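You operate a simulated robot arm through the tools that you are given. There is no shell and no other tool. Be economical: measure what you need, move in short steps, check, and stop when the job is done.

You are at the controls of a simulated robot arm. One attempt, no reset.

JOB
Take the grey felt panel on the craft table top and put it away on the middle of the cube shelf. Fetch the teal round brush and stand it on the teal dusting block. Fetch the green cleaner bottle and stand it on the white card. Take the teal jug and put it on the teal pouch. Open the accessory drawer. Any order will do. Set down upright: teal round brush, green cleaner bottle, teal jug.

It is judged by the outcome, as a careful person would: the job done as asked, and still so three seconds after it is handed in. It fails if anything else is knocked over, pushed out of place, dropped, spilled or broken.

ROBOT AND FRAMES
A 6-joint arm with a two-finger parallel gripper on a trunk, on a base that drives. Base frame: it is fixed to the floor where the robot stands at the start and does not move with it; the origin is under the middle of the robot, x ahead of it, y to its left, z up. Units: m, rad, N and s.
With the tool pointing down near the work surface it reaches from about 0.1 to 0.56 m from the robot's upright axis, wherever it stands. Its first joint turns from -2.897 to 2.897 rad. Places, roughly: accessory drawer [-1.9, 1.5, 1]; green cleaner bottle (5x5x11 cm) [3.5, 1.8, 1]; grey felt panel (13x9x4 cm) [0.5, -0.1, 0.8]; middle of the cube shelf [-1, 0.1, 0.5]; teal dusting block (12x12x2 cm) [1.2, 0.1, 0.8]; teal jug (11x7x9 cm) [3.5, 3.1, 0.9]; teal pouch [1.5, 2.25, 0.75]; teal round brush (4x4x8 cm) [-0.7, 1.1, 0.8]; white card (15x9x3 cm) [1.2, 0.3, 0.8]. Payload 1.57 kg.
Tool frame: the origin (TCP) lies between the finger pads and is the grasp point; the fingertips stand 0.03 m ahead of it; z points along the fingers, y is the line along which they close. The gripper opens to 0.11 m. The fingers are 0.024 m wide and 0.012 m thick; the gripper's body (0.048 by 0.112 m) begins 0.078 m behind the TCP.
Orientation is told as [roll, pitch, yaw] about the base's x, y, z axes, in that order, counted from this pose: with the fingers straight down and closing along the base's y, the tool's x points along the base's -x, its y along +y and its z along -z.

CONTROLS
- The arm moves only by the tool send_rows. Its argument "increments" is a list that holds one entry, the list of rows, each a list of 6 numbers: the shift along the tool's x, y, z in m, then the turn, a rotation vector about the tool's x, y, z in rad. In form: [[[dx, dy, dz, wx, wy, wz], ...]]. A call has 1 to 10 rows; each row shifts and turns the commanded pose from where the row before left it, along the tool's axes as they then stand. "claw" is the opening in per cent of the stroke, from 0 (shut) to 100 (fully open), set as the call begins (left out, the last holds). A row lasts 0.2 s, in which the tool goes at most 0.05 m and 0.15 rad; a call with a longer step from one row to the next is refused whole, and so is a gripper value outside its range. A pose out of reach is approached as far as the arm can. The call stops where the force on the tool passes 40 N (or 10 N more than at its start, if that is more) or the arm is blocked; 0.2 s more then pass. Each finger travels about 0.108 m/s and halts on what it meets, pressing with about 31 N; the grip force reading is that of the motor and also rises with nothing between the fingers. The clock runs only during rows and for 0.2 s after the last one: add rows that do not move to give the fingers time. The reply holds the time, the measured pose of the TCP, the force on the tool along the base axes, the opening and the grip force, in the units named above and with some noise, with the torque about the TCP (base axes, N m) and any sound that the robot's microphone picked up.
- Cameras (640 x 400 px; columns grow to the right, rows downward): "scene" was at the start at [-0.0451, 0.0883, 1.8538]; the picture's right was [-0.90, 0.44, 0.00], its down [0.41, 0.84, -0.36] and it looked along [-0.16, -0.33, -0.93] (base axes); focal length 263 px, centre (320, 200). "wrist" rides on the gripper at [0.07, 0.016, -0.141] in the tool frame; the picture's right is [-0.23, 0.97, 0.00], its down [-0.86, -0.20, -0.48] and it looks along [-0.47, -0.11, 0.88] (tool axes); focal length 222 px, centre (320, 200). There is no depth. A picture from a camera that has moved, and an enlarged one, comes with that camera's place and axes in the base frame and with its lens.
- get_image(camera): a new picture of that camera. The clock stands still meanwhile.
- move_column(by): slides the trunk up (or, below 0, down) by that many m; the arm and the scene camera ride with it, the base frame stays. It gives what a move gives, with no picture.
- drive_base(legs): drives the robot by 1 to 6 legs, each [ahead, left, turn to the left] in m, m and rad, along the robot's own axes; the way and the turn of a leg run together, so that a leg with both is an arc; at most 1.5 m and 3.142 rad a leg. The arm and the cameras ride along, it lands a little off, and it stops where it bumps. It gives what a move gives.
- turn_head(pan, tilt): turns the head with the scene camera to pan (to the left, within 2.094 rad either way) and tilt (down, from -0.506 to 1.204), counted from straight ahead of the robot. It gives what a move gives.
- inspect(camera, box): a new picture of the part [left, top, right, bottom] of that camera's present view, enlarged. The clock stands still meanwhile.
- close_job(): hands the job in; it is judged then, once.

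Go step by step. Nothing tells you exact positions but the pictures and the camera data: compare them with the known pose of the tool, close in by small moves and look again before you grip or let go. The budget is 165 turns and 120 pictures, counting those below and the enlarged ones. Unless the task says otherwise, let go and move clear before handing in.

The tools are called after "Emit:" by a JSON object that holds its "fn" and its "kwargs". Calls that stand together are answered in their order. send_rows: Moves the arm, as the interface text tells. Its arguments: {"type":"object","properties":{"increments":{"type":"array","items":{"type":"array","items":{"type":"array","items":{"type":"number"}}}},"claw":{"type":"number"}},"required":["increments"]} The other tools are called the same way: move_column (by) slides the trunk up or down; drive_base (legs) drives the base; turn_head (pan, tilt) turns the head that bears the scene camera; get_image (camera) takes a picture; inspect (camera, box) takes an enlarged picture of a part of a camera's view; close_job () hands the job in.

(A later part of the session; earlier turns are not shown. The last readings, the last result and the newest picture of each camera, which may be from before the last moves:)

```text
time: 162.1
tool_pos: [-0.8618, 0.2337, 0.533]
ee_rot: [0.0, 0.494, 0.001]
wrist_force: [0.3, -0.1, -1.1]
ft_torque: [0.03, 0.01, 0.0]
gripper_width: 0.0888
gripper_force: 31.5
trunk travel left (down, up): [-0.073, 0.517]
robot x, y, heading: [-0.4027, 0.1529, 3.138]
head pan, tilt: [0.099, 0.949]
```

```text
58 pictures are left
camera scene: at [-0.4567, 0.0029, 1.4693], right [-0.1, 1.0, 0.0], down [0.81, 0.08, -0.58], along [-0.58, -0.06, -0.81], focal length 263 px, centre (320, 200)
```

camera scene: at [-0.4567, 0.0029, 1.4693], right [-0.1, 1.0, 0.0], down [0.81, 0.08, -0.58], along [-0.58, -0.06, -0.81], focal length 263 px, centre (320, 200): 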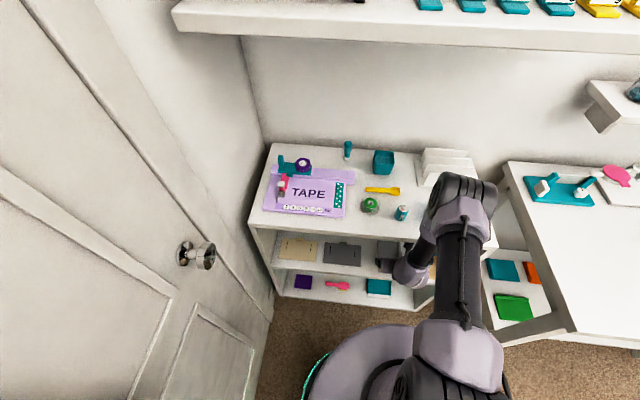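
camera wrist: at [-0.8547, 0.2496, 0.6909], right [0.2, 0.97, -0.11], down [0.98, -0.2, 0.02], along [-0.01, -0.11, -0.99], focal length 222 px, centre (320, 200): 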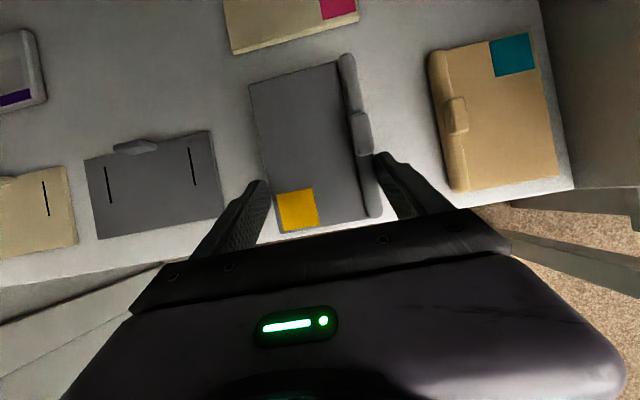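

Panel is fully over the board between its neighbours. Lower to the board.

Emit:
{"fn": "move_column", "kwargs": {"by": -0.025}}

Emit:
{"fn": "move_column", "kwargs": {"by": -0.006}}

```text
time: 162.8
tool_pos: [-0.8616, 0.2337, 0.5088]
ee_rot: [0.0, 0.495, 0.0]
wrist_force: [0.8, -0.3, -0.6]
ft_torque: [-0.02, 0.01, 0.0]
gripper_width: 0.0887
gripper_force: 31.1
trunk travel left (down, up): [-0.048, 0.542]
robot x, y, heading: [-0.4075, 0.1513, 3.136]
head pan, tilt: [0.099, 0.949]
```

```text
time: 163.3
tool_pos: [-0.8618, 0.2337, 0.5017]
ee_rot: [0.002, 0.498, 0.0]
wrist_force: [-3.4, -0.5, 16.7]
ft_torque: [-0.72, -0.37, -0.14]
gripper_width: 0.0888
gripper_force: 30.9
trunk travel left (down, up): [-0.042, 0.548]
robot x, y, heading: [-0.4011, 0.1513, 3.144]
head pan, tilt: [0.099, 0.949]
```

Contact. Open the fingers and check.

Emit:
{"fn": "send_rows", "kwargs": {"increments": [[[0, 0, 0, 0, 0, 0], [0, 0, 0, 0, 0, 0], [0, 0, 0, 0, 0, 0]]], "claw": 97}}

Emit:
{"fn": "get_image", "kwargs": {"camera": "wrist"}}

```text
time: 164.1
tool_pos: [-0.8605, 0.2335, 0.5025]
ee_rot: [0.0, 0.495, 0.001]
wrist_force: [2.6, -1.9, 3.8]
ft_torque: [0.14, -0.06, -0.12]
gripper_width: 0.1053
gripper_force: 0.0
trunk travel left (down, up): [-0.042, 0.548]
robot x, y, heading: [-0.4017, 0.1525, 3.141]
head pan, tilt: [0.099, 0.949]
```

```text
57 pictures are left
camera wrist: at [-0.8544, 0.2499, 0.6599], right [0.2, 0.97, -0.11], down [0.98, -0.2, 0.02], along [-0.01, -0.11, -0.99], focal length 222 px, centre (320, 200)
```

wrist: 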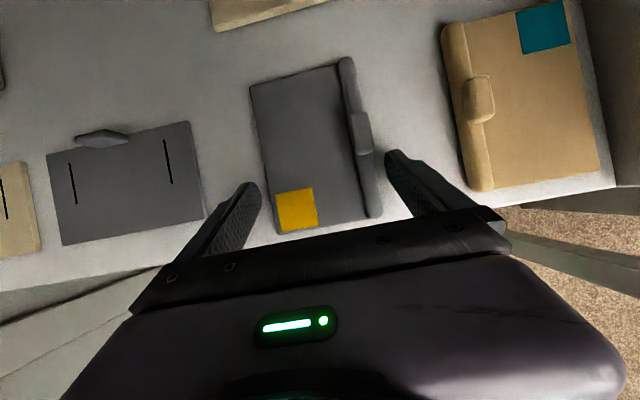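

Panel lies on the board. Lift 5 mm and back straight out.

Emit:
{"fn": "move_column", "kwargs": {"by": 0.006}}

Emit:
{"fn": "drive_base", "kwargs": {"legs": [[-0.17, 0, 0]]}}

Emit:
{"fn": "get_image", "kwargs": {"camera": "wrist"}}

Emit:
{"fn": "get_image", "kwargs": {"camera": "scene"}}

```text
time: 164.7
tool_pos: [-0.8612, 0.2338, 0.5073]
ee_rot: [-0.002, 0.495, 0.001]
wrist_force: [0.0, 0.1, -0.9]
ft_torque: [0.04, -0.02, -0.01]
gripper_width: 0.1067
gripper_force: 0.0
trunk travel left (down, up): [-0.048, 0.542]
robot x, y, heading: [-0.4008, 0.1543, 3.136]
head pan, tilt: [0.099, 0.949]
```

```text
time: 166.1
tool_pos: [-0.691, 0.2327, 0.508]
ee_rot: [0.001, 0.494, 0.001]
wrist_force: [-0.4, 0.1, -0.1]
ft_torque: [0.02, -0.05, -0.02]
gripper_width: 0.1068
gripper_force: 0.0
trunk travel left (down, up): [-0.048, 0.542]
robot x, y, heading: [-0.2333, 0.1507, 3.137]
head pan, tilt: [0.099, 0.949]
```

```text
56 pictures are left
camera wrist: at [-0.6854, 0.249, 0.666], right [0.2, 0.97, -0.11], down [0.98, -0.2, 0.02], along [-0.01, -0.11, -0.99], focal length 222 px, centre (320, 200)
```

wrist: 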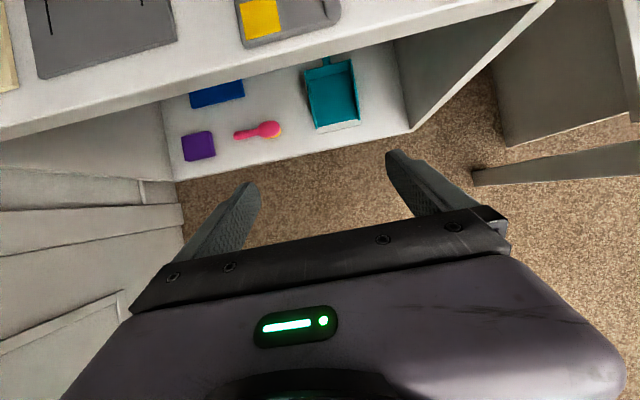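

```text
55 pictures are left
camera scene: at [-0.2871, 0.0023, 1.4443], right [-0.1, 1.0, 0.0], down [0.81, 0.08, -0.58], along [-0.58, -0.06, -0.81], focal length 263 px, centre (320, 200)
```

scene: 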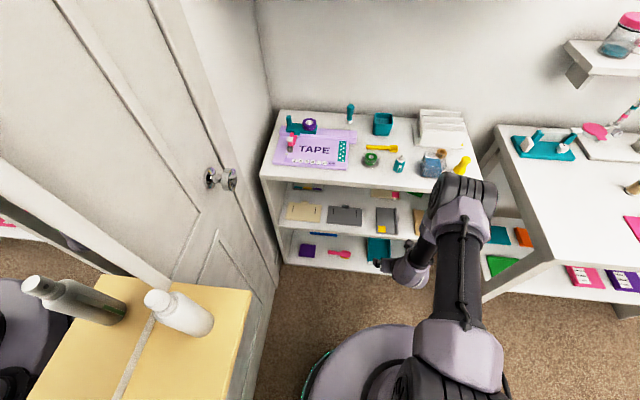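

Panel is put away. Next the accessory drawer: I raise the trunk and drive to look into the niche beyond the brush table.

Emit:
{"fn": "move_column", "kwargs": {"by": 0.4}}

Emit:
{"fn": "drive_base", "kwargs": {"legs": [[-0.25, 0, 0], [0, -1.0, 0], [0, -0.95, 0]]}}

Emit:
{"fn": "turn_head", "kwargs": {"pan": 0.2, "tilt": 0.5}}

Emit:
{"fn": "get_image", "kwargs": {"camera": "scene"}}

```text
time: 170.0
tool_pos: [-0.6912, 0.2339, 0.9081]
ee_rot: [-0.001, 0.494, 0.001]
wrist_force: [0.2, -0.7, 0.4]
ft_torque: [0.0, 0.0, -0.01]
gripper_width: 0.1068
gripper_force: 0.2
trunk travel left (down, up): [-0.448, 0.142]
robot x, y, heading: [-0.2322, 0.1472, 3.144]
head pan, tilt: [0.099, 0.949]
```

```text
time: 181.1
tool_pos: [-0.4371, 2.1741, 0.9079]
ee_rot: [-0.002, 0.492, 0.002]
wrist_force: [-0.7, 0.4, -0.6]
ft_torque: [-0.02, 0.01, -0.03]
gripper_width: 0.1067
gripper_force: 0.2
trunk travel left (down, up): [-0.448, 0.142]
robot x, y, heading: [0.0173, 2.0901, 3.142]
head pan, tilt: [0.099, 0.949]
```

```text
time: 182.0
tool_pos: [-0.438, 2.1735, 0.9085]
ee_rot: [-0.003, 0.494, 0.001]
wrist_force: [-0.6, 0.8, -0.1]
ft_torque: [0.03, 0.01, 0.01]
gripper_width: 0.1069
gripper_force: 0.0
trunk travel left (down, up): [-0.448, 0.142]
robot x, y, heading: [0.0185, 2.0906, 3.142]
head pan, tilt: [0.201, 0.499]
```

```text
54 pictures are left
camera scene: at [-0.0497, 1.9321, 1.8817], right [-0.2, 0.98, 0.0], down [0.47, 0.09, -0.88], along [-0.86, -0.17, -0.48], focal length 263 px, centre (320, 200)
```

scene: 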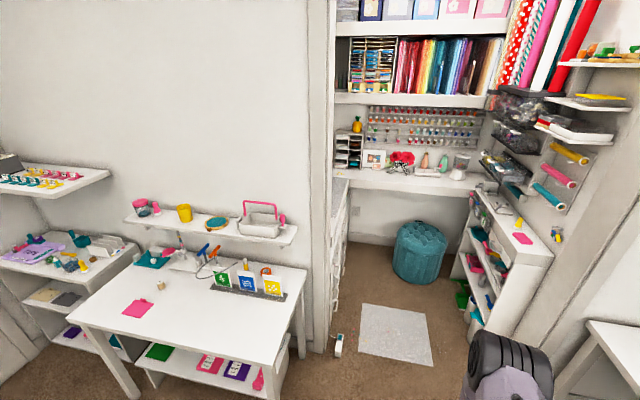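

The drawer unit is inside the nook to the left, hidden by the wall edge. I drive to the nook's mouth to see it.

Emit:
{"fn": "drive_base", "kwargs": {"legs": [[0, -0.2, 0], [0.75, 0, 0]]}}

Emit:
{"fn": "turn_head", "kwargs": {"pan": 0.6, "tilt": 0.65}}

Emit:
{"fn": "get_image", "kwargs": {"camera": "scene"}}

```text
time: 187.2
tool_pos: [-1.1873, 2.3701, 0.9097]
ee_rot: [0.001, 0.492, 0.008]
wrist_force: [0.4, 0.5, 0.3]
ft_torque: [0.01, -0.04, 0.0]
gripper_width: 0.1066
gripper_force: 0.2
trunk travel left (down, up): [-0.448, 0.142]
robot x, y, heading: [-0.7254, 2.2871, -3.139]
head pan, tilt: [0.201, 0.499]
```

```text
time: 188.1
tool_pos: [-1.1881, 2.37, 0.9078]
ee_rot: [-0.002, 0.494, 0.007]
wrist_force: [0.0, 0.4, 0.2]
ft_torque: [0.01, -0.01, 0.02]
gripper_width: 0.1068
gripper_force: 0.1
trunk travel left (down, up): [-0.448, 0.142]
robot x, y, heading: [-0.7292, 2.2898, -3.134]
head pan, tilt: [0.6, 0.649]
```

```text
53 pictures are left
camera scene: at [-0.7806, 2.0997, 1.8684], right [-0.57, 0.82, 0.0], down [0.5, 0.34, -0.8], along [-0.66, -0.45, -0.6], focal length 263 px, centre (320, 200)
```

scene: 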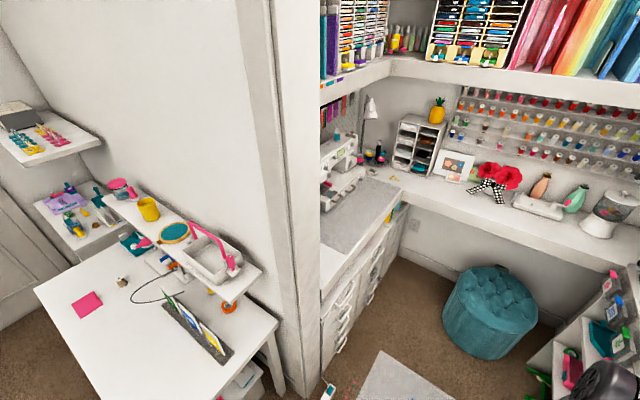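

Emit:
{"fn": "inspect", "kwargs": {"camera": "scene", "box": [315, 90, 475, 330]}}

```text
1.67 times, centred on (395, 210) of scene
camera zoom: at [-0.7806, 2.0997, 1.8684], right [-0.57, 0.82, 0.0], down [0.5, 0.34, -0.8], along [-0.66, -0.45, -0.6], focal length 438 px, centre (195, 183)
```

zoom: 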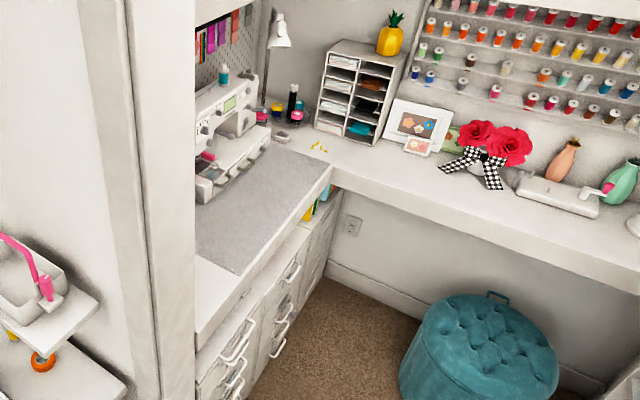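

The target point [-1.9,1.5,1] falls on the sewing machine's bed on the left desk, likely its accessory drawer. I move in, face it and look closely.

Emit:
{"fn": "move_column", "kwargs": {"by": 0.13}}

Emit:
{"fn": "drive_base", "kwargs": {"legs": [[0.9, 0, 0], [0, 0, 1.571]]}}

Emit:
{"fn": "turn_head", "kwargs": {"pan": 0.0, "tilt": 0.9}}

Emit:
{"fn": "get_image", "kwargs": {"camera": "scene"}}

Emit:
{"fn": "get_image", "kwargs": {"camera": "wrist"}}

```text
time: 189.7
tool_pos: [-1.1878, 2.3705, 1.0388]
ee_rot: [-0.002, 0.494, 0.008]
wrist_force: [0.1, -0.6, 0.2]
ft_torque: [0.03, 0.04, 0.02]
gripper_width: 0.1066
gripper_force: 0.1
trunk travel left (down, up): [-0.578, 0.012]
robot x, y, heading: [-0.7282, 2.2887, -3.138]
head pan, tilt: [0.6, 0.649]
```

```text
time: 192.3
tool_pos: [-1.5819, 2.3624, 1.0403]
ee_rot: [0.002, 0.497, 0.015]
wrist_force: [-0.3, 1.1, 0.7]
ft_torque: [-0.04, 0.01, 0.02]
gripper_width: 0.1065
gripper_force: 0.0
trunk travel left (down, up): [-0.578, 0.012]
robot x, y, heading: [-1.1248, 2.287, -3.135]
head pan, tilt: [0.6, 0.649]
stopped in leg 1: the robot was blocked; the commanded pose is now the measured one
```

```text
time: 193.3
tool_pos: [-1.5881, 2.3634, 1.0379]
ee_rot: [-0.003, 0.494, 0.013]
wrist_force: [-0.3, -0.1, -0.1]
ft_torque: [-0.02, -0.03, 0.03]
gripper_width: 0.1069
gripper_force: 0.2
trunk travel left (down, up): [-0.578, 0.012]
robot x, y, heading: [-1.1266, 2.2879, -3.13]
head pan, tilt: [0.0, 0.901]
```

```text
51 pictures are left
camera scene: at [-1.1832, 2.1467, 1.9781], right [-0.01, 1.0, 0.0], down [0.78, 0.01, -0.62], along [-0.62, -0.01, -0.78], focal length 263 px, centre (320, 200)
```

scene: 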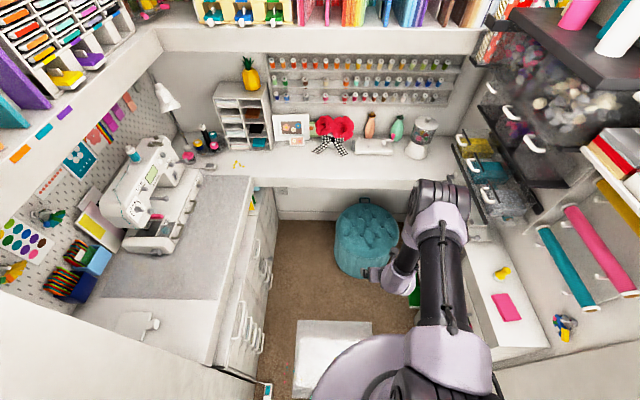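

```text
50 pictures are left
camera wrist: at [-1.5811, 2.3803, 1.1957], right [0.19, 0.98, -0.11], down [0.98, -0.19, 0.02], along [0.0, -0.11, -0.99], focal length 222 px, centre (320, 200)
```

wrist: 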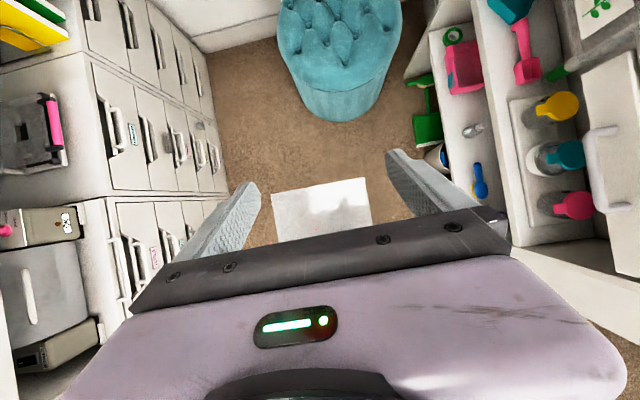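

Something blocks at x≈−1.13; with the trunk at its top the head may be at the nook's header. I lower the trunk and retry gently.

Emit:
{"fn": "move_column", "kwargs": {"by": -0.2}}

Emit:
{"fn": "drive_base", "kwargs": {"legs": [[0.3, 0, 0]]}}

```text
time: 195.5
tool_pos: [-1.5863, 2.3634, 0.8374]
ee_rot: [-0.002, 0.492, 0.013]
wrist_force: [-0.6, -0.6, 1.2]
ft_torque: [0.01, 0.0, 0.01]
gripper_width: 0.1066
gripper_force: 0.0
trunk travel left (down, up): [-0.378, 0.212]
robot x, y, heading: [-1.1281, 2.2896, -3.125]
head pan, tilt: [0.0, 0.901]
```

```text
time: 197.5
tool_pos: [-1.8844, 2.3611, 0.8378]
ee_rot: [-0.001, 0.494, 0.012]
wrist_force: [-0.4, 0.0, -0.1]
ft_torque: [0.01, -0.03, 0.0]
gripper_width: 0.1066
gripper_force: 0.1
trunk travel left (down, up): [-0.378, 0.212]
robot x, y, heading: [-1.4255, 2.2889, -3.13]
head pan, tilt: [0.0, 0.901]
```

That was it. Turn left to face the sewing machine and slide along.

Emit:
{"fn": "drive_base", "kwargs": {"legs": [[0, 0, 1.571], [0, -0.35, 0]]}}

Emit:
{"fn": "turn_head", "kwargs": {"pan": 0.0, "tilt": 0.9}}

Emit:
{"fn": "get_image", "kwargs": {"camera": "scene"}}

```text
time: 203.6
tool_pos: [-1.85, 1.8197, 0.8381]
ee_rot: [-0.001, 0.494, 1.586]
wrist_force: [-0.7, -0.2, 0.9]
ft_torque: [-0.05, -0.02, 0.0]
gripper_width: 0.1065
gripper_force: 0.0
trunk travel left (down, up): [-0.378, 0.212]
robot x, y, heading: [-1.7748, 2.2764, -1.556]
head pan, tilt: [0.0, 0.901]
```

```text
time: 204.2
tool_pos: [-1.8497, 1.8212, 0.8376]
ee_rot: [-0.002, 0.495, 1.588]
wrist_force: [0.3, -0.8, 0.2]
ft_torque: [0.02, 0.01, 0.01]
gripper_width: 0.1067
gripper_force: 0.1
trunk travel left (down, up): [-0.378, 0.212]
robot x, y, heading: [-1.7739, 2.2816, -1.56]
head pan, tilt: [0.0, 0.901]
```

```text
49 pictures are left
camera scene: at [-1.6346, 2.2251, 1.7779], right [-1.0, -0.01, 0.0], down [-0.01, 0.78, -0.62], along [0.01, -0.62, -0.78], focal length 263 px, centre (320, 200)
```

scene: 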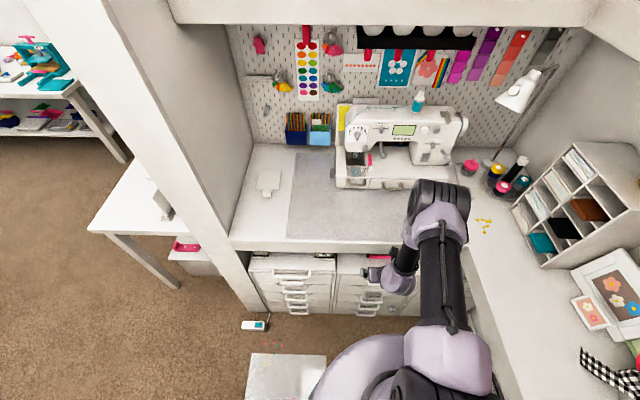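

Emit:
{"fn": "inspect", "kwargs": {"camera": "scene", "box": [320, 90, 480, 200]}}

```text
3.64 times, centred on (400, 145) of scene
camera zoom: at [-1.6346, 2.2251, 1.7779], right [-1.0, -0.01, 0.0], down [-0.01, 0.78, -0.62], along [0.01, -0.62, -0.78], focal length 956 px, centre (29, 400)
```

zoom: 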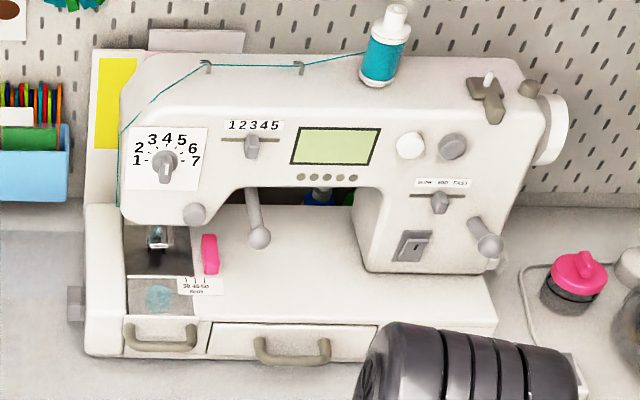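

The wide right-hand drawer in the machine bed (handle ≈[-1.93, 1.48, 0.93]) is the accessory drawer. I lean the tool further toward horizontal, raise and approach for a close look.

Emit:
{"fn": "send_rows", "kwargs": {"increments": [[[0, 0, 0, 0, 0.1, 0], [0, 0, 0, 0, 0.1, 0], [0, 0, 0, 0, 0.1, 0], [0, 0, 0, 0, 0.1, 0], [0, 0, 0, 0, 0.1, 0]]], "claw": 100}}

Emit:
{"fn": "move_column", "kwargs": {"by": 0.14}}

Emit:
{"fn": "drive_base", "kwargs": {"legs": [[0, -0.085, -0.015], [0.12, 0, 0]]}}

Emit:
{"fn": "get_image", "kwargs": {"camera": "wrist"}}

Emit:
{"fn": "get_image", "kwargs": {"camera": "scene"}}

```text
time: 205.4
tool_pos: [-1.8489, 1.8219, 0.8381]
ee_rot: [-0.002, 0.996, 1.586]
wrist_force: [0.3, -0.4, 0.3]
ft_torque: [0.03, 0.0, 0.05]
gripper_width: 0.1101
gripper_force: 0.0
trunk travel left (down, up): [-0.378, 0.212]
robot x, y, heading: [-1.7759, 2.2746, -1.559]
head pan, tilt: [0.0, 0.901]
```

```text
time: 207.1
tool_pos: [-1.8487, 1.8209, 0.9784]
ee_rot: [0.0, 0.993, 1.585]
wrist_force: [-0.1, -0.2, 0.7]
ft_torque: [0.01, -0.01, -0.01]
gripper_width: 0.1102
gripper_force: 0.1
trunk travel left (down, up): [-0.518, 0.072]
robot x, y, heading: [-1.7773, 2.2813, -1.56]
head pan, tilt: [0.0, 0.901]
```

```text
time: 207.8
tool_pos: [-1.8635, 1.8209, 0.9775]
ee_rot: [-0.008, 0.991, 1.581]
wrist_force: [-1.4, -0.7, -1.0]
ft_torque: [-0.01, 0.05, 0.04]
gripper_width: 0.11
gripper_force: 0.1
trunk travel left (down, up): [-0.518, 0.072]
robot x, y, heading: [-1.7855, 2.2828, -1.559]
head pan, tilt: [0.0, 0.901]
stopped in leg 1: the robot was blocked; the commanded pose is now the measured one
```

```text
47 pictures are left
camera wrist: at [-1.88, 1.9004, 1.1136], right [-0.97, 0.11, -0.19], down [0.19, 0.87, -0.46], along [0.12, -0.48, -0.87], focal length 222 px, centre (320, 200)
```

wrist: 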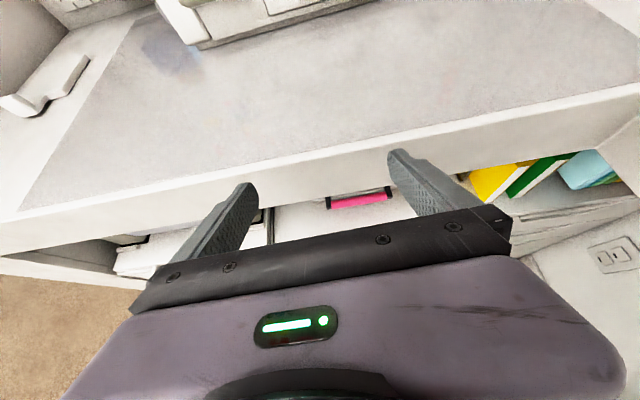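

```text
46 pictures are left
camera scene: at [-1.6494, 2.2246, 1.9182], right [-1.0, -0.01, 0.0], down [-0.01, 0.78, -0.62], along [0.01, -0.62, -0.78], focal length 263 px, centre (320, 200)
```

scene: 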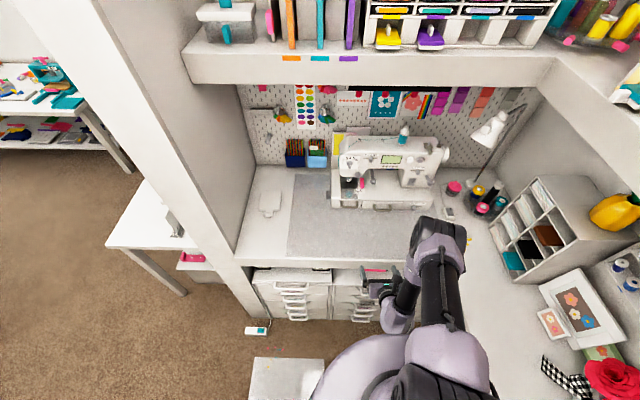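

Likely the ottoman on the right; go ahead first, then right.

Emit:
{"fn": "drive_base", "kwargs": {"legs": [[0.15, 0.01, 0], [0, -0.08, 0]]}}

Emit:
{"fn": "get_image", "kwargs": {"camera": "wrist"}}

```text
time: 209.9
tool_pos: [-1.9276, 1.6705, 0.979]
ee_rot: [-0.003, 0.995, 1.586]
wrist_force: [1.8, -0.7, 1.5]
ft_torque: [-0.07, 0.07, 0.06]
gripper_width: 0.1089
gripper_force: 0.0
trunk travel left (down, up): [-0.518, 0.072]
robot x, y, heading: [-1.8538, 2.1315, -1.56]
head pan, tilt: [0.0, 0.901]
```

```text
45 pictures are left
camera wrist: at [-1.9446, 1.7502, 1.1138], right [-0.98, 0.11, -0.19], down [0.18, 0.87, -0.46], along [0.12, -0.48, -0.87], focal length 222 px, centre (320, 200)
```

wrist: 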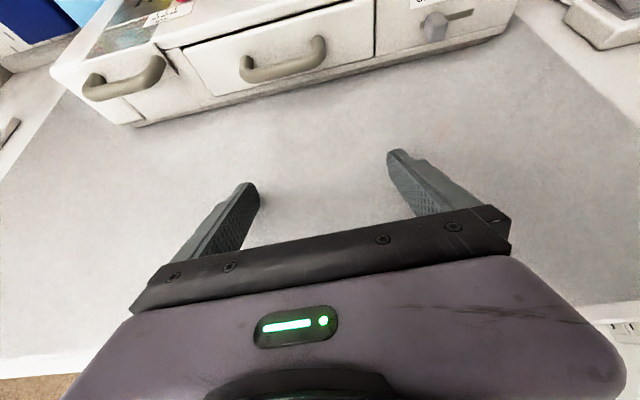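

Handle is at about [-1.908, 1.52, 0.987], ~9 cm wide along x — the open gripper can take it by its ends. Align laterally and in height, then drive 9 cm closer.

Emit:
{"fn": "send_rows", "kwargs": {"increments": [[[0.0134, -0.02, -0.0087, 0, 0, 0], [0, 0, 0, 0, 0, 0]]]}}

Emit:
{"fn": "drive_base", "kwargs": {"legs": [[0.085, 0, 0]]}}

Emit:
{"fn": "get_image", "kwargs": {"camera": "wrist"}}

```text
time: 210.5
tool_pos: [-1.9084, 1.672, 0.9949]
ee_rot: [-0.003, 0.995, 1.585]
wrist_force: [0.3, 0.3, -0.3]
ft_torque: [0.03, -0.02, 0.06]
gripper_width: 0.11
gripper_force: 0.1
trunk travel left (down, up): [-0.518, 0.072]
robot x, y, heading: [-1.8534, 2.1297, -1.559]
head pan, tilt: [0.0, 0.901]
```

```text
time: 211.6
tool_pos: [-1.9064, 1.5869, 0.9948]
ee_rot: [-0.002, 0.994, 1.586]
wrist_force: [-0.4, -1.0, 0.5]
ft_torque: [0.02, 0.02, 0.0]
gripper_width: 0.1101
gripper_force: 0.2
trunk travel left (down, up): [-0.518, 0.072]
robot x, y, heading: [-1.848, 2.0428, -1.554]
head pan, tilt: [0.0, 0.901]
```

```text
44 pictures are left
camera wrist: at [-1.9233, 1.6659, 1.1305], right [-0.98, 0.11, -0.19], down [0.18, 0.87, -0.46], along [0.12, -0.48, -0.87], focal length 222 px, centre (320, 200)
```

wrist: 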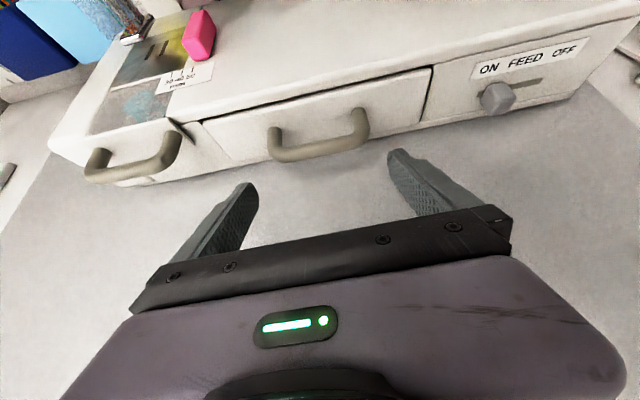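

Lateral centring is good; bar at y≈1.54, z≈0.995. Raise 12 mm and move 35 mm forward so the fingers flank the handle.

Emit:
{"fn": "send_rows", "kwargs": {"increments": [[[0.01, 0, -0.0065, 0, 0, 0], [0.0095, 0, 0.0147, 0, 0, 0], [0.0095, 0, 0.0147, 0, 0, 0]]]}}

Emit:
{"fn": "get_image", "kwargs": {"camera": "wrist"}}

```text
time: 212.4
tool_pos: [-1.9049, 1.5559, 1.0064]
ee_rot: [-0.004, 0.991, 1.585]
wrist_force: [-0.3, 25.7, 1.0]
ft_torque: [0.15, 0.1, -1.47]
gripper_width: 0.1091
gripper_force: 0.1
trunk travel left (down, up): [-0.518, 0.072]
robot x, y, heading: [-1.85, 2.044, -1.558]
head pan, tilt: [0.0, 0.901]
```

```text
43 pictures are left
camera wrist: at [-1.9228, 1.6363, 1.1427], right [-0.98, 0.11, -0.19], down [0.19, 0.87, -0.45], along [0.12, -0.48, -0.87], focal length 222 px, centre (320, 200)
```

wrist: 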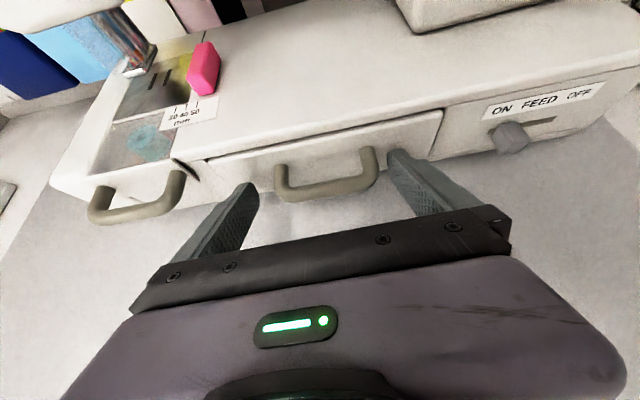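

The tips touch the drawer face with the handle between them. Back off 3 mm and close.

Emit:
{"fn": "send_rows", "kwargs": {"increments": [[[-0.0016, 0, -0.0025, 0, 0, 0], [0, 0, 0, 0, 0, 0]]]}}

Emit:
{"fn": "send_rows", "kwargs": {"increments": [[[0, 0, 0, 0, 0, 0], [0, 0, 0, 0, 0, 0], [0, 0, 0, 0, 0, 0]]], "claw": 30}}

Emit:
{"fn": "get_image", "kwargs": {"camera": "wrist"}}

```text
time: 213.0
tool_pos: [-1.9059, 1.5571, 1.0064]
ee_rot: [-0.004, 0.992, 1.587]
wrist_force: [0.6, 19.7, -8.7]
ft_torque: [0.41, -0.55, -1.16]
gripper_width: 0.1092
gripper_force: 0.0
trunk travel left (down, up): [-0.518, 0.072]
robot x, y, heading: [-1.8514, 2.0451, -1.559]
head pan, tilt: [0.0, 0.901]
```

```text
time: 213.8
tool_pos: [-1.9104, 1.5569, 1.0077]
ee_rot: [-0.003, 0.999, 1.578]
wrist_force: [-32.4, 20.2, 3.5]
ft_torque: [0.0, 0.77, -2.06]
gripper_width: 0.0808
gripper_force: 45.1
trunk travel left (down, up): [-0.518, 0.072]
robot x, y, heading: [-1.8502, 2.0453, -1.554]
head pan, tilt: [0.0, 0.901]
```

```text
42 pictures are left
camera wrist: at [-1.9278, 1.6367, 1.1437], right [-0.97, 0.11, -0.19], down [0.19, 0.87, -0.46], along [0.12, -0.48, -0.87], focal length 222 px, centre (320, 200)
```

wrist: 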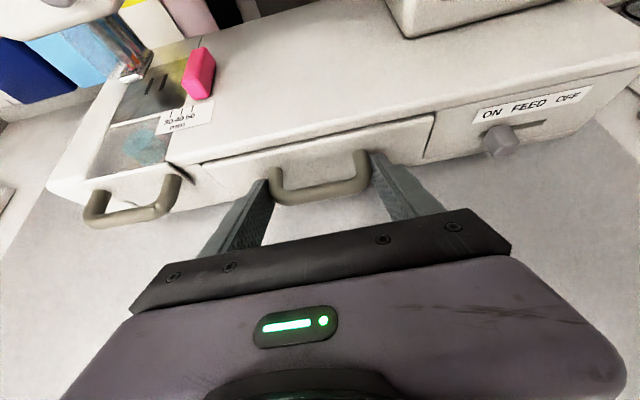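

The handle is gripped; ease the sideways load, then pull gently.

Emit:
{"fn": "send_rows", "kwargs": {"increments": [[[-0.0016, 0.004, -0.0025, 0, 0, 0], [0, 0, 0, 0, 0, 0]]]}}

Emit:
{"fn": "send_rows", "kwargs": {"increments": [[[-0.0055, 0, -0.0084, 0, 0, 0], [-0.0055, 0, -0.0084, 0, 0, 0], [-0.0055, 0, -0.0084, 0, 0, 0], [-0.0055, 0, -0.0084, 0, 0, 0]]]}}

Emit:
{"fn": "get_image", "kwargs": {"camera": "wrist"}}

```text
time: 214.4
tool_pos: [-1.9092, 1.5561, 1.0073]
ee_rot: [-0.006, 0.999, 1.584]
wrist_force: [-17.7, 1.4, 12.1]
ft_torque: [-0.53, -0.5, -1.04]
gripper_width: 0.0807
gripper_force: 45.5
trunk travel left (down, up): [-0.518, 0.072]
robot x, y, heading: [-1.8541, 2.0427, -1.557]
head pan, tilt: [0.0, 0.901]
```

```text
time: 215.4
tool_pos: [-1.9103, 1.5991, 1.0087]
ee_rot: [-0.002, 0.997, 1.589]
wrist_force: [-5.6, 0.4, 35.4]
ft_torque: [-1.33, -0.01, -0.14]
gripper_width: 0.0809
gripper_force: 45.2
trunk travel left (down, up): [-0.518, 0.072]
robot x, y, heading: [-1.8487, 2.0496, -1.556]
head pan, tilt: [0.0, 0.901]
```

```text
41 pictures are left
camera wrist: at [-1.928, 1.6792, 1.1437], right [-0.98, 0.1, -0.19], down [0.18, 0.87, -0.46], along [0.12, -0.48, -0.87], focal length 222 px, centre (320, 200)
```

wrist: 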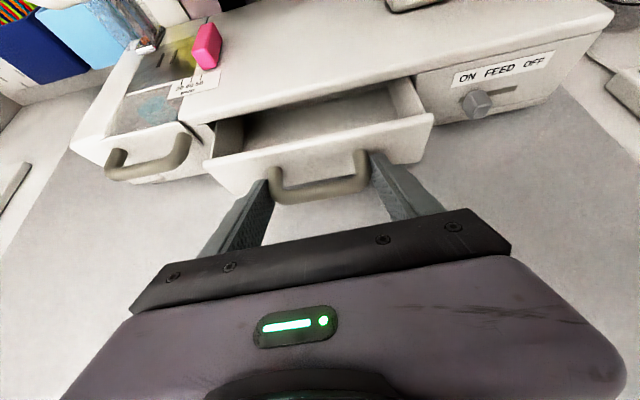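

The drawer is coming out. Continue pulling, easing slightly upward.

Emit:
{"fn": "send_rows", "kwargs": {"increments": [[[0.0025, 0, -0.0016, 0, 0, 0], [-0.0055, 0, -0.0084, 0, 0, 0], [-0.0055, 0, -0.0084, 0, 0, 0], [-0.0055, 0, -0.0084, 0, 0, 0], [-0.0055, 0, -0.0084, 0, 0, 0]]]}}

Emit:
{"fn": "get_image", "kwargs": {"camera": "wrist"}}

```text
time: 216.6
tool_pos: [-1.9098, 1.6322, 1.009]
ee_rot: [0.007, 0.996, 1.599]
wrist_force: [8.0, 1.2, -33.5]
ft_torque: [1.12, 0.16, 0.51]
gripper_width: 0.0811
gripper_force: 45.3
trunk travel left (down, up): [-0.518, 0.072]
robot x, y, heading: [-1.8507, 2.0484, -1.554]
head pan, tilt: [0.0, 0.901]
```

```text
40 pictures are left
camera wrist: at [-1.9272, 1.713, 1.1448], right [-0.98, 0.1, -0.19], down [0.18, 0.87, -0.46], along [0.12, -0.48, -0.87], focal length 222 px, centre (320, 200)
```

wrist: 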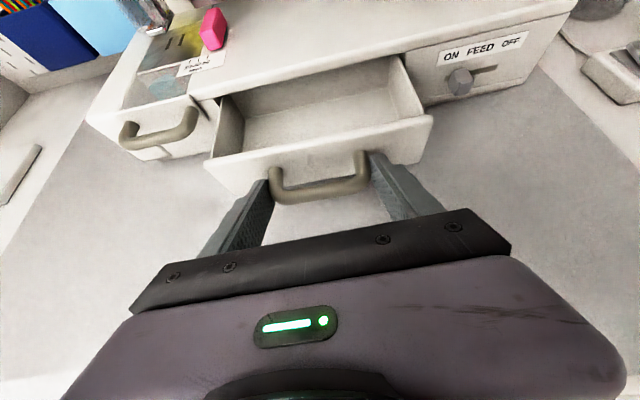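

Out by ~7.5 cm. Ease down and pull 3 cm more to be sure it is fully open.

Emit:
{"fn": "send_rows", "kwargs": {"increments": [[[-0.0018, 0, 0.0012, 0, 0, 0], [-0.0055, 0, -0.0084, 0, 0, 0], [-0.0055, 0, -0.0084, 0, 0, 0], [-0.0055, 0, -0.0084, 0, 0, 0]]]}}

```text
time: 217.1
tool_pos: [-1.9103, 1.6313, 1.012]
ee_rot: [0.02, 1.013, 1.619]
wrist_force: [14.2, -0.9, -19.9]
ft_torque: [0.95, -0.42, 0.12]
gripper_width: 0.081
gripper_force: 45.0
trunk travel left (down, up): [-0.518, 0.072]
robot x, y, heading: [-1.8545, 2.0469, -1.556]
head pan, tilt: [0.0, 0.901]
stopped in row 2: the force on the tool passed its limit at 53 N (the readings are from after the stop); the commanded pose is now the measured one
```

It stops at ~7.6 cm, perhaps its end. I release to relax the twist, regrip, and try once more gently.

Emit:
{"fn": "send_rows", "kwargs": {"increments": [[[0, 0, 0, 0, 0, 0], [0, 0, 0, 0, 0, 0]]], "claw": 90}}

Emit:
{"fn": "send_rows", "kwargs": {"increments": [[[0, 0, 0, 0.016, -0.016, 0.02], [0, 0, 0, 0, 0, 0]]]}}

Emit:
{"fn": "get_image", "kwargs": {"camera": "wrist"}}

Emit:
{"fn": "inspect", "kwargs": {"camera": "scene", "box": [280, 90, 480, 260]}}

```text
time: 217.7
tool_pos: [-1.913, 1.6324, 1.0125]
ee_rot: [0.021, 1.017, 1.615]
wrist_force: [0.2, 0.9, 0.9]
ft_torque: [0.04, -0.01, 0.02]
gripper_width: 0.0991
gripper_force: 0.1
trunk travel left (down, up): [-0.518, 0.072]
robot x, y, heading: [-1.8492, 2.0488, -1.556]
head pan, tilt: [0.0, 0.901]
```

```text
time: 218.3
tool_pos: [-1.9123, 1.6339, 1.0119]
ee_rot: [-0.029, 0.999, 1.574]
wrist_force: [0.0, -0.6, 0.0]
ft_torque: [0.0, -0.01, 0.0]
gripper_width: 0.0987
gripper_force: 0.0
trunk travel left (down, up): [-0.518, 0.072]
robot x, y, heading: [-1.8516, 2.0441, -1.559]
head pan, tilt: [0.0, 0.901]
```

```text
39 pictures are left
camera wrist: at [-1.9325, 1.7139, 1.1473], right [-0.97, 0.09, -0.21], down [0.18, 0.87, -0.46], along [0.14, -0.48, -0.87], focal length 222 px, centre (320, 200)
```

wrist: 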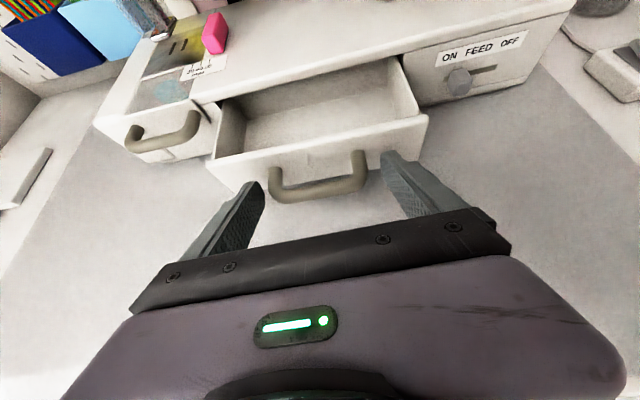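

```text
2.35 times, centred on (380, 175) of scene
camera zoom: at [-1.7108, 1.9912, 1.9179], right [-1.0, -0.01, 0.0], down [-0.01, 0.78, -0.62], along [0.01, -0.62, -0.78], focal length 619 px, centre (179, 259)
```

zoom: 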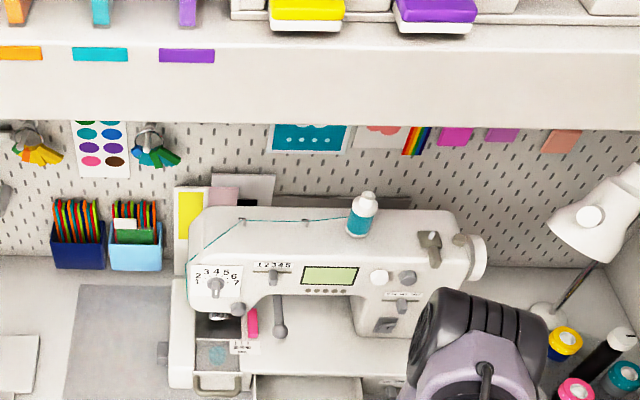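

The drawer is open at its stop. Now I back out, lower under the header, and leave the nook toward the far side of the room.

Emit:
{"fn": "drive_base", "kwargs": {"legs": [[-0.24, 0, 0], [0, 0.07, 0]]}}

Emit:
{"fn": "move_column", "kwargs": {"by": -0.16}}

Emit:
{"fn": "drive_base", "kwargs": {"legs": [[0, 0, 1.571], [1.45, 0, 0], [0, -1.15, 0], [1.5, 0, 0], [1.15, 0, 0], [0, 0.75, 0]]}}

Emit:
{"fn": "turn_head", "kwargs": {"pan": 0.3, "tilt": 0.5}}

Emit:
{"fn": "get_image", "kwargs": {"camera": "scene"}}

```text
time: 219.7
tool_pos: [-1.915, 1.7712, 1.0146]
ee_rot: [-0.028, 1.005, 1.575]
wrist_force: [0.7, 1.2, 0.1]
ft_torque: [-0.03, 0.01, -0.02]
gripper_width: 0.0991
gripper_force: 0.1
trunk travel left (down, up): [-0.518, 0.072]
robot x, y, heading: [-1.8542, 2.1804, -1.559]
head pan, tilt: [0.0, 0.901]
stopped in leg 1: the robot was blocked; the commanded pose is now the measured one
```

```text
time: 220.4
tool_pos: [-1.9173, 1.7679, 0.9775]
ee_rot: [-0.017, 1.008, 1.579]
wrist_force: [2.3, 14.0, 28.7]
ft_torque: [-0.15, 1.36, -0.63]
gripper_width: 0.0961
gripper_force: 0.1
trunk travel left (down, up): [-0.479, 0.111]
robot x, y, heading: [-1.8542, 2.1787, -1.558]
head pan, tilt: [0.0, 0.901]
stopped: the force on the tool passed its limit at 158 N (the readings are from after the stop); the commanded pose is now the measured one
```

```text
time: 221.5
tool_pos: [-1.8902, 1.7634, 0.9784]
ee_rot: [-0.013, 1.01, 1.644]
wrist_force: [-4.1, 9.2, 12.4]
ft_torque: [-0.08, 0.81, -0.65]
gripper_width: 0.1026
gripper_force: 2.4
trunk travel left (down, up): [-0.479, 0.111]
robot x, y, heading: [-1.8508, 2.1818, -1.485]
head pan, tilt: [0.0, 0.901]
stopped in leg 1: the force on the tool passed its limit at 65 N (the readings are from after the stop); the commanded pose is now the measured one
```

```text
time: 222.4
tool_pos: [-1.8904, 1.7641, 0.9782]
ee_rot: [-0.015, 1.008, 1.644]
wrist_force: [-5.5, 9.9, 15.7]
ft_torque: [-0.1, 0.99, -0.78]
gripper_width: 0.1034
gripper_force: 2.5
trunk travel left (down, up): [-0.479, 0.111]
robot x, y, heading: [-1.853, 2.1794, -1.487]
head pan, tilt: [0.3, 0.499]
```

```text
37 pictures are left
camera scene: at [-1.6829, 2.1293, 1.9135], right [-0.93, -0.38, 0.0], down [-0.18, 0.44, -0.88], along [0.33, -0.81, -0.48], focal length 263 px, centre (320, 200)
```

scene: 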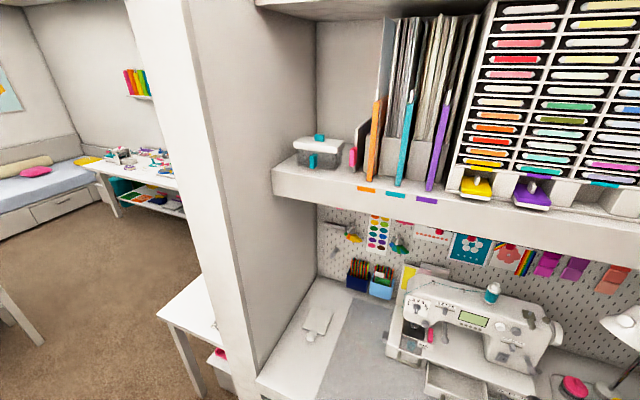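

I should not have chained those: the ottoman stopped the retreat and the tool pressed on the desk edge. I raise the trunk at once and check.

Emit:
{"fn": "move_column", "kwargs": {"by": 0.06}}

Emit:
{"fn": "get_image", "kwargs": {"camera": "wrist"}}

```text
time: 223.4
tool_pos: [-1.8888, 1.7636, 1.0368]
ee_rot: [-0.014, 1.008, 1.645]
wrist_force: [-0.4, 0.7, 0.0]
ft_torque: [-0.02, -0.03, -0.03]
gripper_width: 0.0992
gripper_force: 0.0
trunk travel left (down, up): [-0.539, 0.051]
robot x, y, heading: [-1.8551, 2.1766, -1.487]
head pan, tilt: [0.3, 0.499]
```

```text
36 pictures are left
camera wrist: at [-1.9137, 1.8425, 1.1717], right [-0.98, 0.04, -0.2], down [0.13, 0.88, -0.47], along [0.16, -0.48, -0.86], focal length 222 px, centre (320, 200)
```

wrist: 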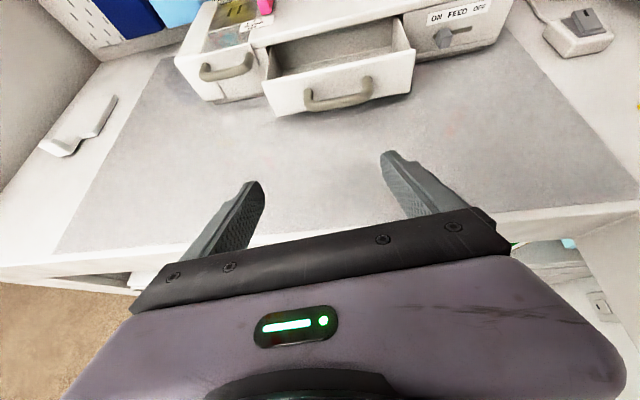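

Nothing disturbed; the drawer is open. Slide left, then back away, with the tool high.

Emit:
{"fn": "drive_base", "kwargs": {"legs": [[0, 0.17, 0], [-0.12, 0, 0]]}}

```text
time: 225.7
tool_pos: [-1.7313, 1.8947, 1.0368]
ee_rot: [-0.015, 1.006, 1.642]
wrist_force: [-0.3, 0.8, 0.0]
ft_torque: [-0.02, 0.0, 0.0]
gripper_width: 0.0991
gripper_force: 0.0
trunk travel left (down, up): [-0.539, 0.051]
robot x, y, heading: [-1.6927, 2.3118, -1.484]
head pan, tilt: [0.3, 0.499]
```

Clear. Turn left toward the exit (tool still high), then lower the trunk.

Emit:
{"fn": "drive_base", "kwargs": {"legs": [[0, 0, 1.484]]}}

Emit:
{"fn": "move_column", "kwargs": {"by": -0.17}}

```text
time: 229.8
tool_pos: [-1.2811, 2.2408, 1.0371]
ee_rot: [-0.013, 1.008, 3.135]
wrist_force: [0.4, 0.7, -0.5]
ft_torque: [0.0, -0.01, 0.0]
gripper_width: 0.0988
gripper_force: 0.0
trunk travel left (down, up): [-0.539, 0.051]
robot x, y, heading: [-1.6938, 2.3116, -0.004]
head pan, tilt: [0.3, 0.499]
```

```text
time: 231.7
tool_pos: [-1.2806, 2.2424, 0.8673]
ee_rot: [-0.013, 1.008, 3.133]
wrist_force: [-0.3, 0.1, 0.0]
ft_torque: [-0.03, 0.01, -0.01]
gripper_width: 0.0991
gripper_force: 0.1
trunk travel left (down, up): [-0.369, 0.221]
robot x, y, heading: [-1.6932, 2.3154, 0.004]
head pan, tilt: [0.3, 0.499]
```

Emit:
{"fn": "drive_base", "kwargs": {"legs": [[1.4, 0, 0], [0, -1.2, 0], [1.5, 0, 0], [1.1, 0, 0]]}}

Emit:
{"fn": "turn_head", "kwargs": {"pan": 0.5, "tilt": 0.55}}

Emit:
{"fn": "get_image", "kwargs": {"camera": "scene"}}

```text
time: 256.5
tool_pos: [2.7098, 1.0847, 0.8666]
ee_rot: [-0.013, 1.007, -3.133]
wrist_force: [0.4, 0.5, 0.0]
ft_torque: [-0.01, -0.02, 0.04]
gripper_width: 0.0989
gripper_force: 0.1
trunk travel left (down, up): [-0.369, 0.221]
robot x, y, heading: [2.2943, 1.1506, 0.021]
head pan, tilt: [0.3, 0.499]
```

```text
time: 257.2
tool_pos: [2.7106, 1.086, 0.8679]
ee_rot: [-0.014, 1.007, -3.133]
wrist_force: [-0.1, 0.7, -0.8]
ft_torque: [0.01, 0.0, 0.01]
gripper_width: 0.0989
gripper_force: 0.1
trunk travel left (down, up): [-0.369, 0.221]
robot x, y, heading: [2.2939, 1.1515, 0.018]
head pan, tilt: [0.499, 0.55]
```

```text
35 pictures are left
camera scene: at [2.3503, 1.3309, 1.7988], right [0.5, -0.87, 0.0], down [-0.45, -0.26, -0.85], along [0.74, 0.42, -0.52], focal length 263 px, centre (320, 200)
```

scene: 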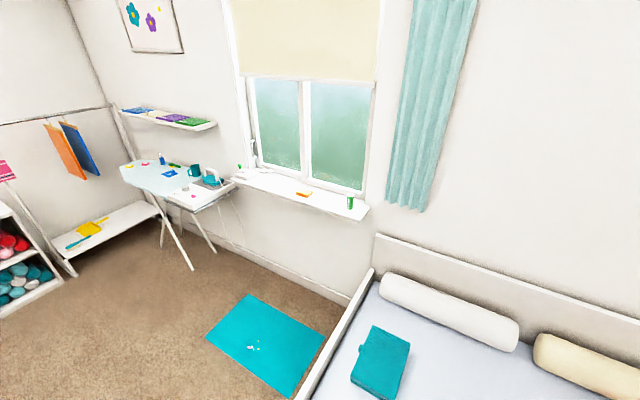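

The green bottle stands at the right end of the window sill (≈[3.555, 1.815]); the jug is on the ironing board. I approach the bottle.

Emit:
{"fn": "move_column", "kwargs": {"by": 0.17}}

Emit:
{"fn": "drive_base", "kwargs": {"legs": [[0, 0.82, -0.02], [0.55, 0, 0]]}}

Emit:
{"fn": "get_image", "kwargs": {"camera": "wrist"}}

Emit:
{"fn": "turn_head", "kwargs": {"pan": 0.0, "tilt": 0.7}}

Emit:
{"fn": "get_image", "kwargs": {"camera": "scene"}}

```text
time: 259.1
tool_pos: [2.7106, 1.0837, 1.0378]
ee_rot: [-0.015, 1.007, -3.131]
wrist_force: [-0.2, 0.2, 0.9]
ft_torque: [0.01, -0.01, -0.03]
gripper_width: 0.0992
gripper_force: 0.0
trunk travel left (down, up): [-0.539, 0.051]
robot x, y, heading: [2.2956, 1.1495, 0.017]
head pan, tilt: [0.499, 0.55]
```

```text
time: 266.2
tool_pos: [3.2476, 1.89, 1.0373]
ee_rot: [-0.014, 1.006, 3.134]
wrist_force: [-0.3, -0.8, 0.2]
ft_torque: [0.02, 0.0, 0.0]
gripper_width: 0.099
gripper_force: 0.1
trunk travel left (down, up): [-0.539, 0.051]
robot x, y, heading: [2.8362, 1.9563, 0.002]
head pan, tilt: [0.499, 0.55]
```

```text
34 pictures are left
camera wrist: at [3.1663, 1.8713, 1.1717], right [-0.12, -0.97, -0.2], down [-0.86, 0.2, -0.47], along [0.49, 0.12, -0.86], focal length 222 px, centre (320, 200)
```

wrist: 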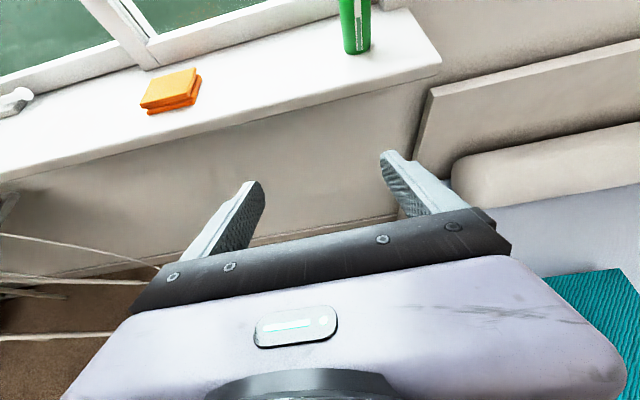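

```text
time: 267.1
tool_pos: [3.2473, 1.8902, 1.037]
ee_rot: [-0.014, 1.007, 3.136]
wrist_force: [0.1, -0.4, -1.4]
ft_torque: [0.01, 0.02, 0.03]
gripper_width: 0.099
gripper_force: 0.0
trunk travel left (down, up): [-0.539, 0.051]
robot x, y, heading: [2.8356, 1.9577, 0.001]
head pan, tilt: [0.0, 0.7]
```

```text
33 pictures are left
camera scene: at [2.8983, 2.0986, 1.9557], right [0.0, -1.0, 0.0], down [-0.64, 0.0, -0.77], along [0.77, 0.0, -0.64], focal length 263 px, centre (320, 200)
```

scene: 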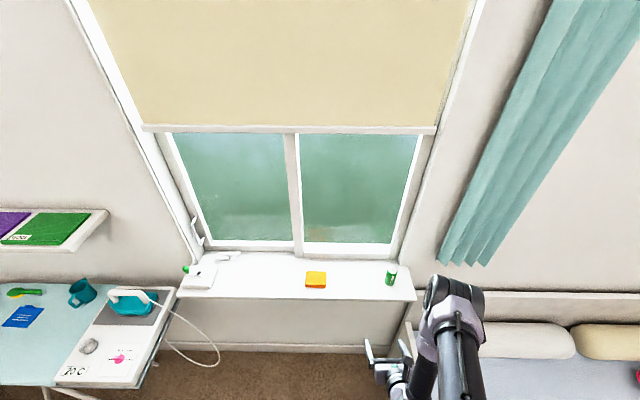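

Bottle stands at ≈[3.545, 1.805] on the sill (z≈0.967). Shift the arm sideways to line up and drive closer.

Emit:
{"fn": "send_rows", "kwargs": {"increments": [[[0, 0.0425, 0, -0.014, 0, 0], [-0.0127, 0.0425, 0.008, 0, 0, 0]]], "claw": 100}}

Emit:
{"fn": "drive_base", "kwargs": {"legs": [[0.2, 0, 0]]}}

Emit:
{"fn": "get_image", "kwargs": {"camera": "wrist"}}

```text
time: 267.7
tool_pos: [3.2473, 1.8042, 1.0226]
ee_rot: [0.0, 1.008, 3.133]
wrist_force: [0.2, 0.1, -0.3]
ft_torque: [-0.03, -0.02, 0.01]
gripper_width: 0.1098
gripper_force: 0.0
trunk travel left (down, up): [-0.539, 0.051]
robot x, y, heading: [2.8367, 1.9564, -0.002]
head pan, tilt: [0.0, 0.7]
```

```text
time: 269.3
tool_pos: [3.4461, 1.8072, 1.021]
ee_rot: [0.0, 1.007, 3.138]
wrist_force: [0.6, -0.6, 0.2]
ft_torque: [0.03, 0.0, 0.01]
gripper_width: 0.1101
gripper_force: 0.0
trunk travel left (down, up): [-0.539, 0.051]
robot x, y, heading: [3.0355, 1.9588, 0.006]
head pan, tilt: [0.0, 0.7]
```

```text
32 pictures are left
camera wrist: at [3.365, 1.7901, 1.1562], right [-0.13, -0.97, -0.19], down [-0.86, 0.2, -0.47], along [0.49, 0.11, -0.86], focal length 222 px, centre (320, 200)
```

wrist: 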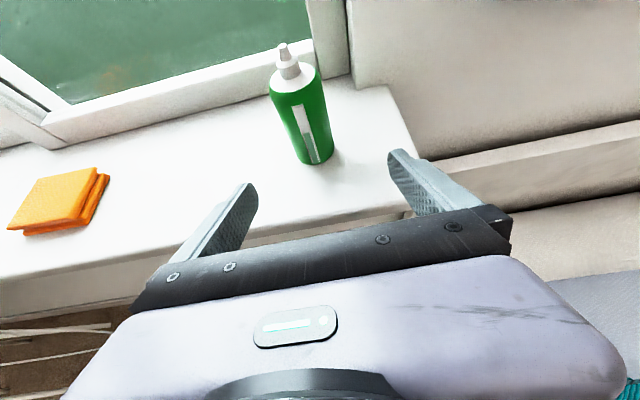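

Bottle is centred between the fingers' path. Advance 9 cm and close.

Emit:
{"fn": "send_rows", "kwargs": {"increments": [[[0.0157, -0.002, 0.0248, 0, 0, 0], [0.0157, -0.002, 0.0248, 0, 0, 0], [0.0157, -0.001, 0.0248, 0, 0, 0], [0, 0, 0, 0, 0, 0]]]}}

Emit:
{"fn": "get_image", "kwargs": {"camera": "wrist"}}

```text
time: 270.3
tool_pos: [3.5342, 1.8125, 1.0212]
ee_rot: [0.0, 1.007, 3.137]
wrist_force: [0.6, -0.6, -0.4]
ft_torque: [0.0, 0.01, -0.04]
gripper_width: 0.1101
gripper_force: 0.0
trunk travel left (down, up): [-0.539, 0.051]
robot x, y, heading: [3.0341, 1.9596, 0.006]
head pan, tilt: [0.0, 0.7]
```

```text
31 pictures are left
camera wrist: at [3.4528, 1.7954, 1.1565], right [-0.13, -0.97, -0.19], down [-0.86, 0.2, -0.47], along [0.49, 0.11, -0.86], focal length 222 px, centre (320, 200)
```

wrist: 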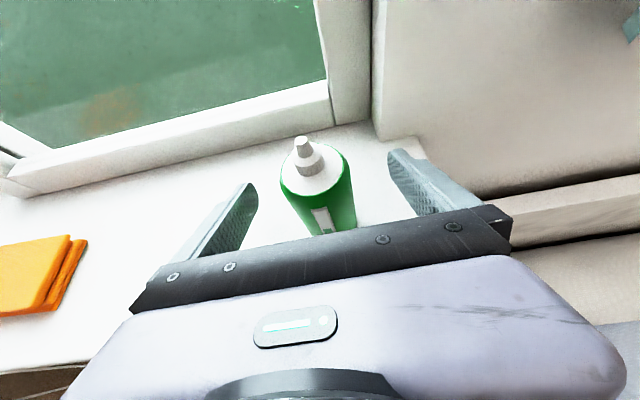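

Emit:
{"fn": "send_rows", "kwargs": {"increments": [[[0, 0, 0, 0, 0, 0], [0, 0, 0, 0, 0, 0], [0, 0, 0, 0, 0, 0], [0, 0, 0, 0, 0, 0]]], "claw": 0}}

Emit:
{"fn": "move_column", "kwargs": {"by": 0.045}}

Emit:
{"fn": "get_image", "kwargs": {"camera": "wrist"}}

```text
time: 271.3
tool_pos: [3.5342, 1.8115, 1.0223]
ee_rot: [0.001, 1.007, 3.136]
wrist_force: [-0.5, 0.4, 0.5]
ft_torque: [0.06, -0.03, -0.01]
gripper_width: 0.039
gripper_force: 31.5
trunk travel left (down, up): [-0.539, 0.051]
robot x, y, heading: [3.0308, 1.9602, 0.008]
head pan, tilt: [0.0, 0.7]
```

```text
time: 272.2
tool_pos: [3.5347, 1.8127, 1.0675]
ee_rot: [0.001, 1.008, 3.138]
wrist_force: [-0.1, 0.3, -0.7]
ft_torque: [0.0, -0.02, -0.01]
gripper_width: 0.0387
gripper_force: 31.2
trunk travel left (down, up): [-0.584, 0.006]
robot x, y, heading: [3.0339, 1.9601, 0.011]
head pan, tilt: [0.0, 0.7]
```

```text
30 pictures are left
camera wrist: at [3.4529, 1.7956, 1.2013], right [-0.13, -0.97, -0.19], down [-0.86, 0.2, -0.47], along [0.49, 0.11, -0.86], focal length 222 px, centre (320, 200)
```

wrist: 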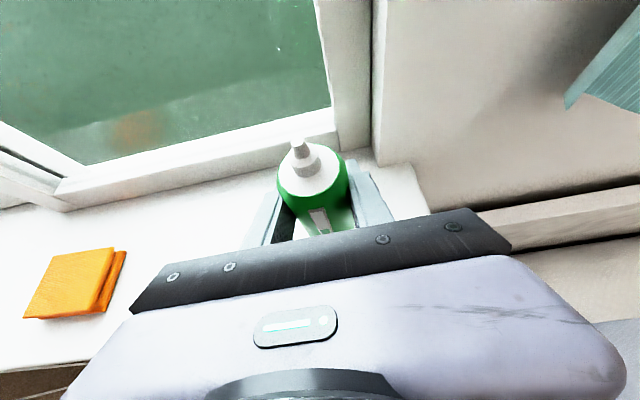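

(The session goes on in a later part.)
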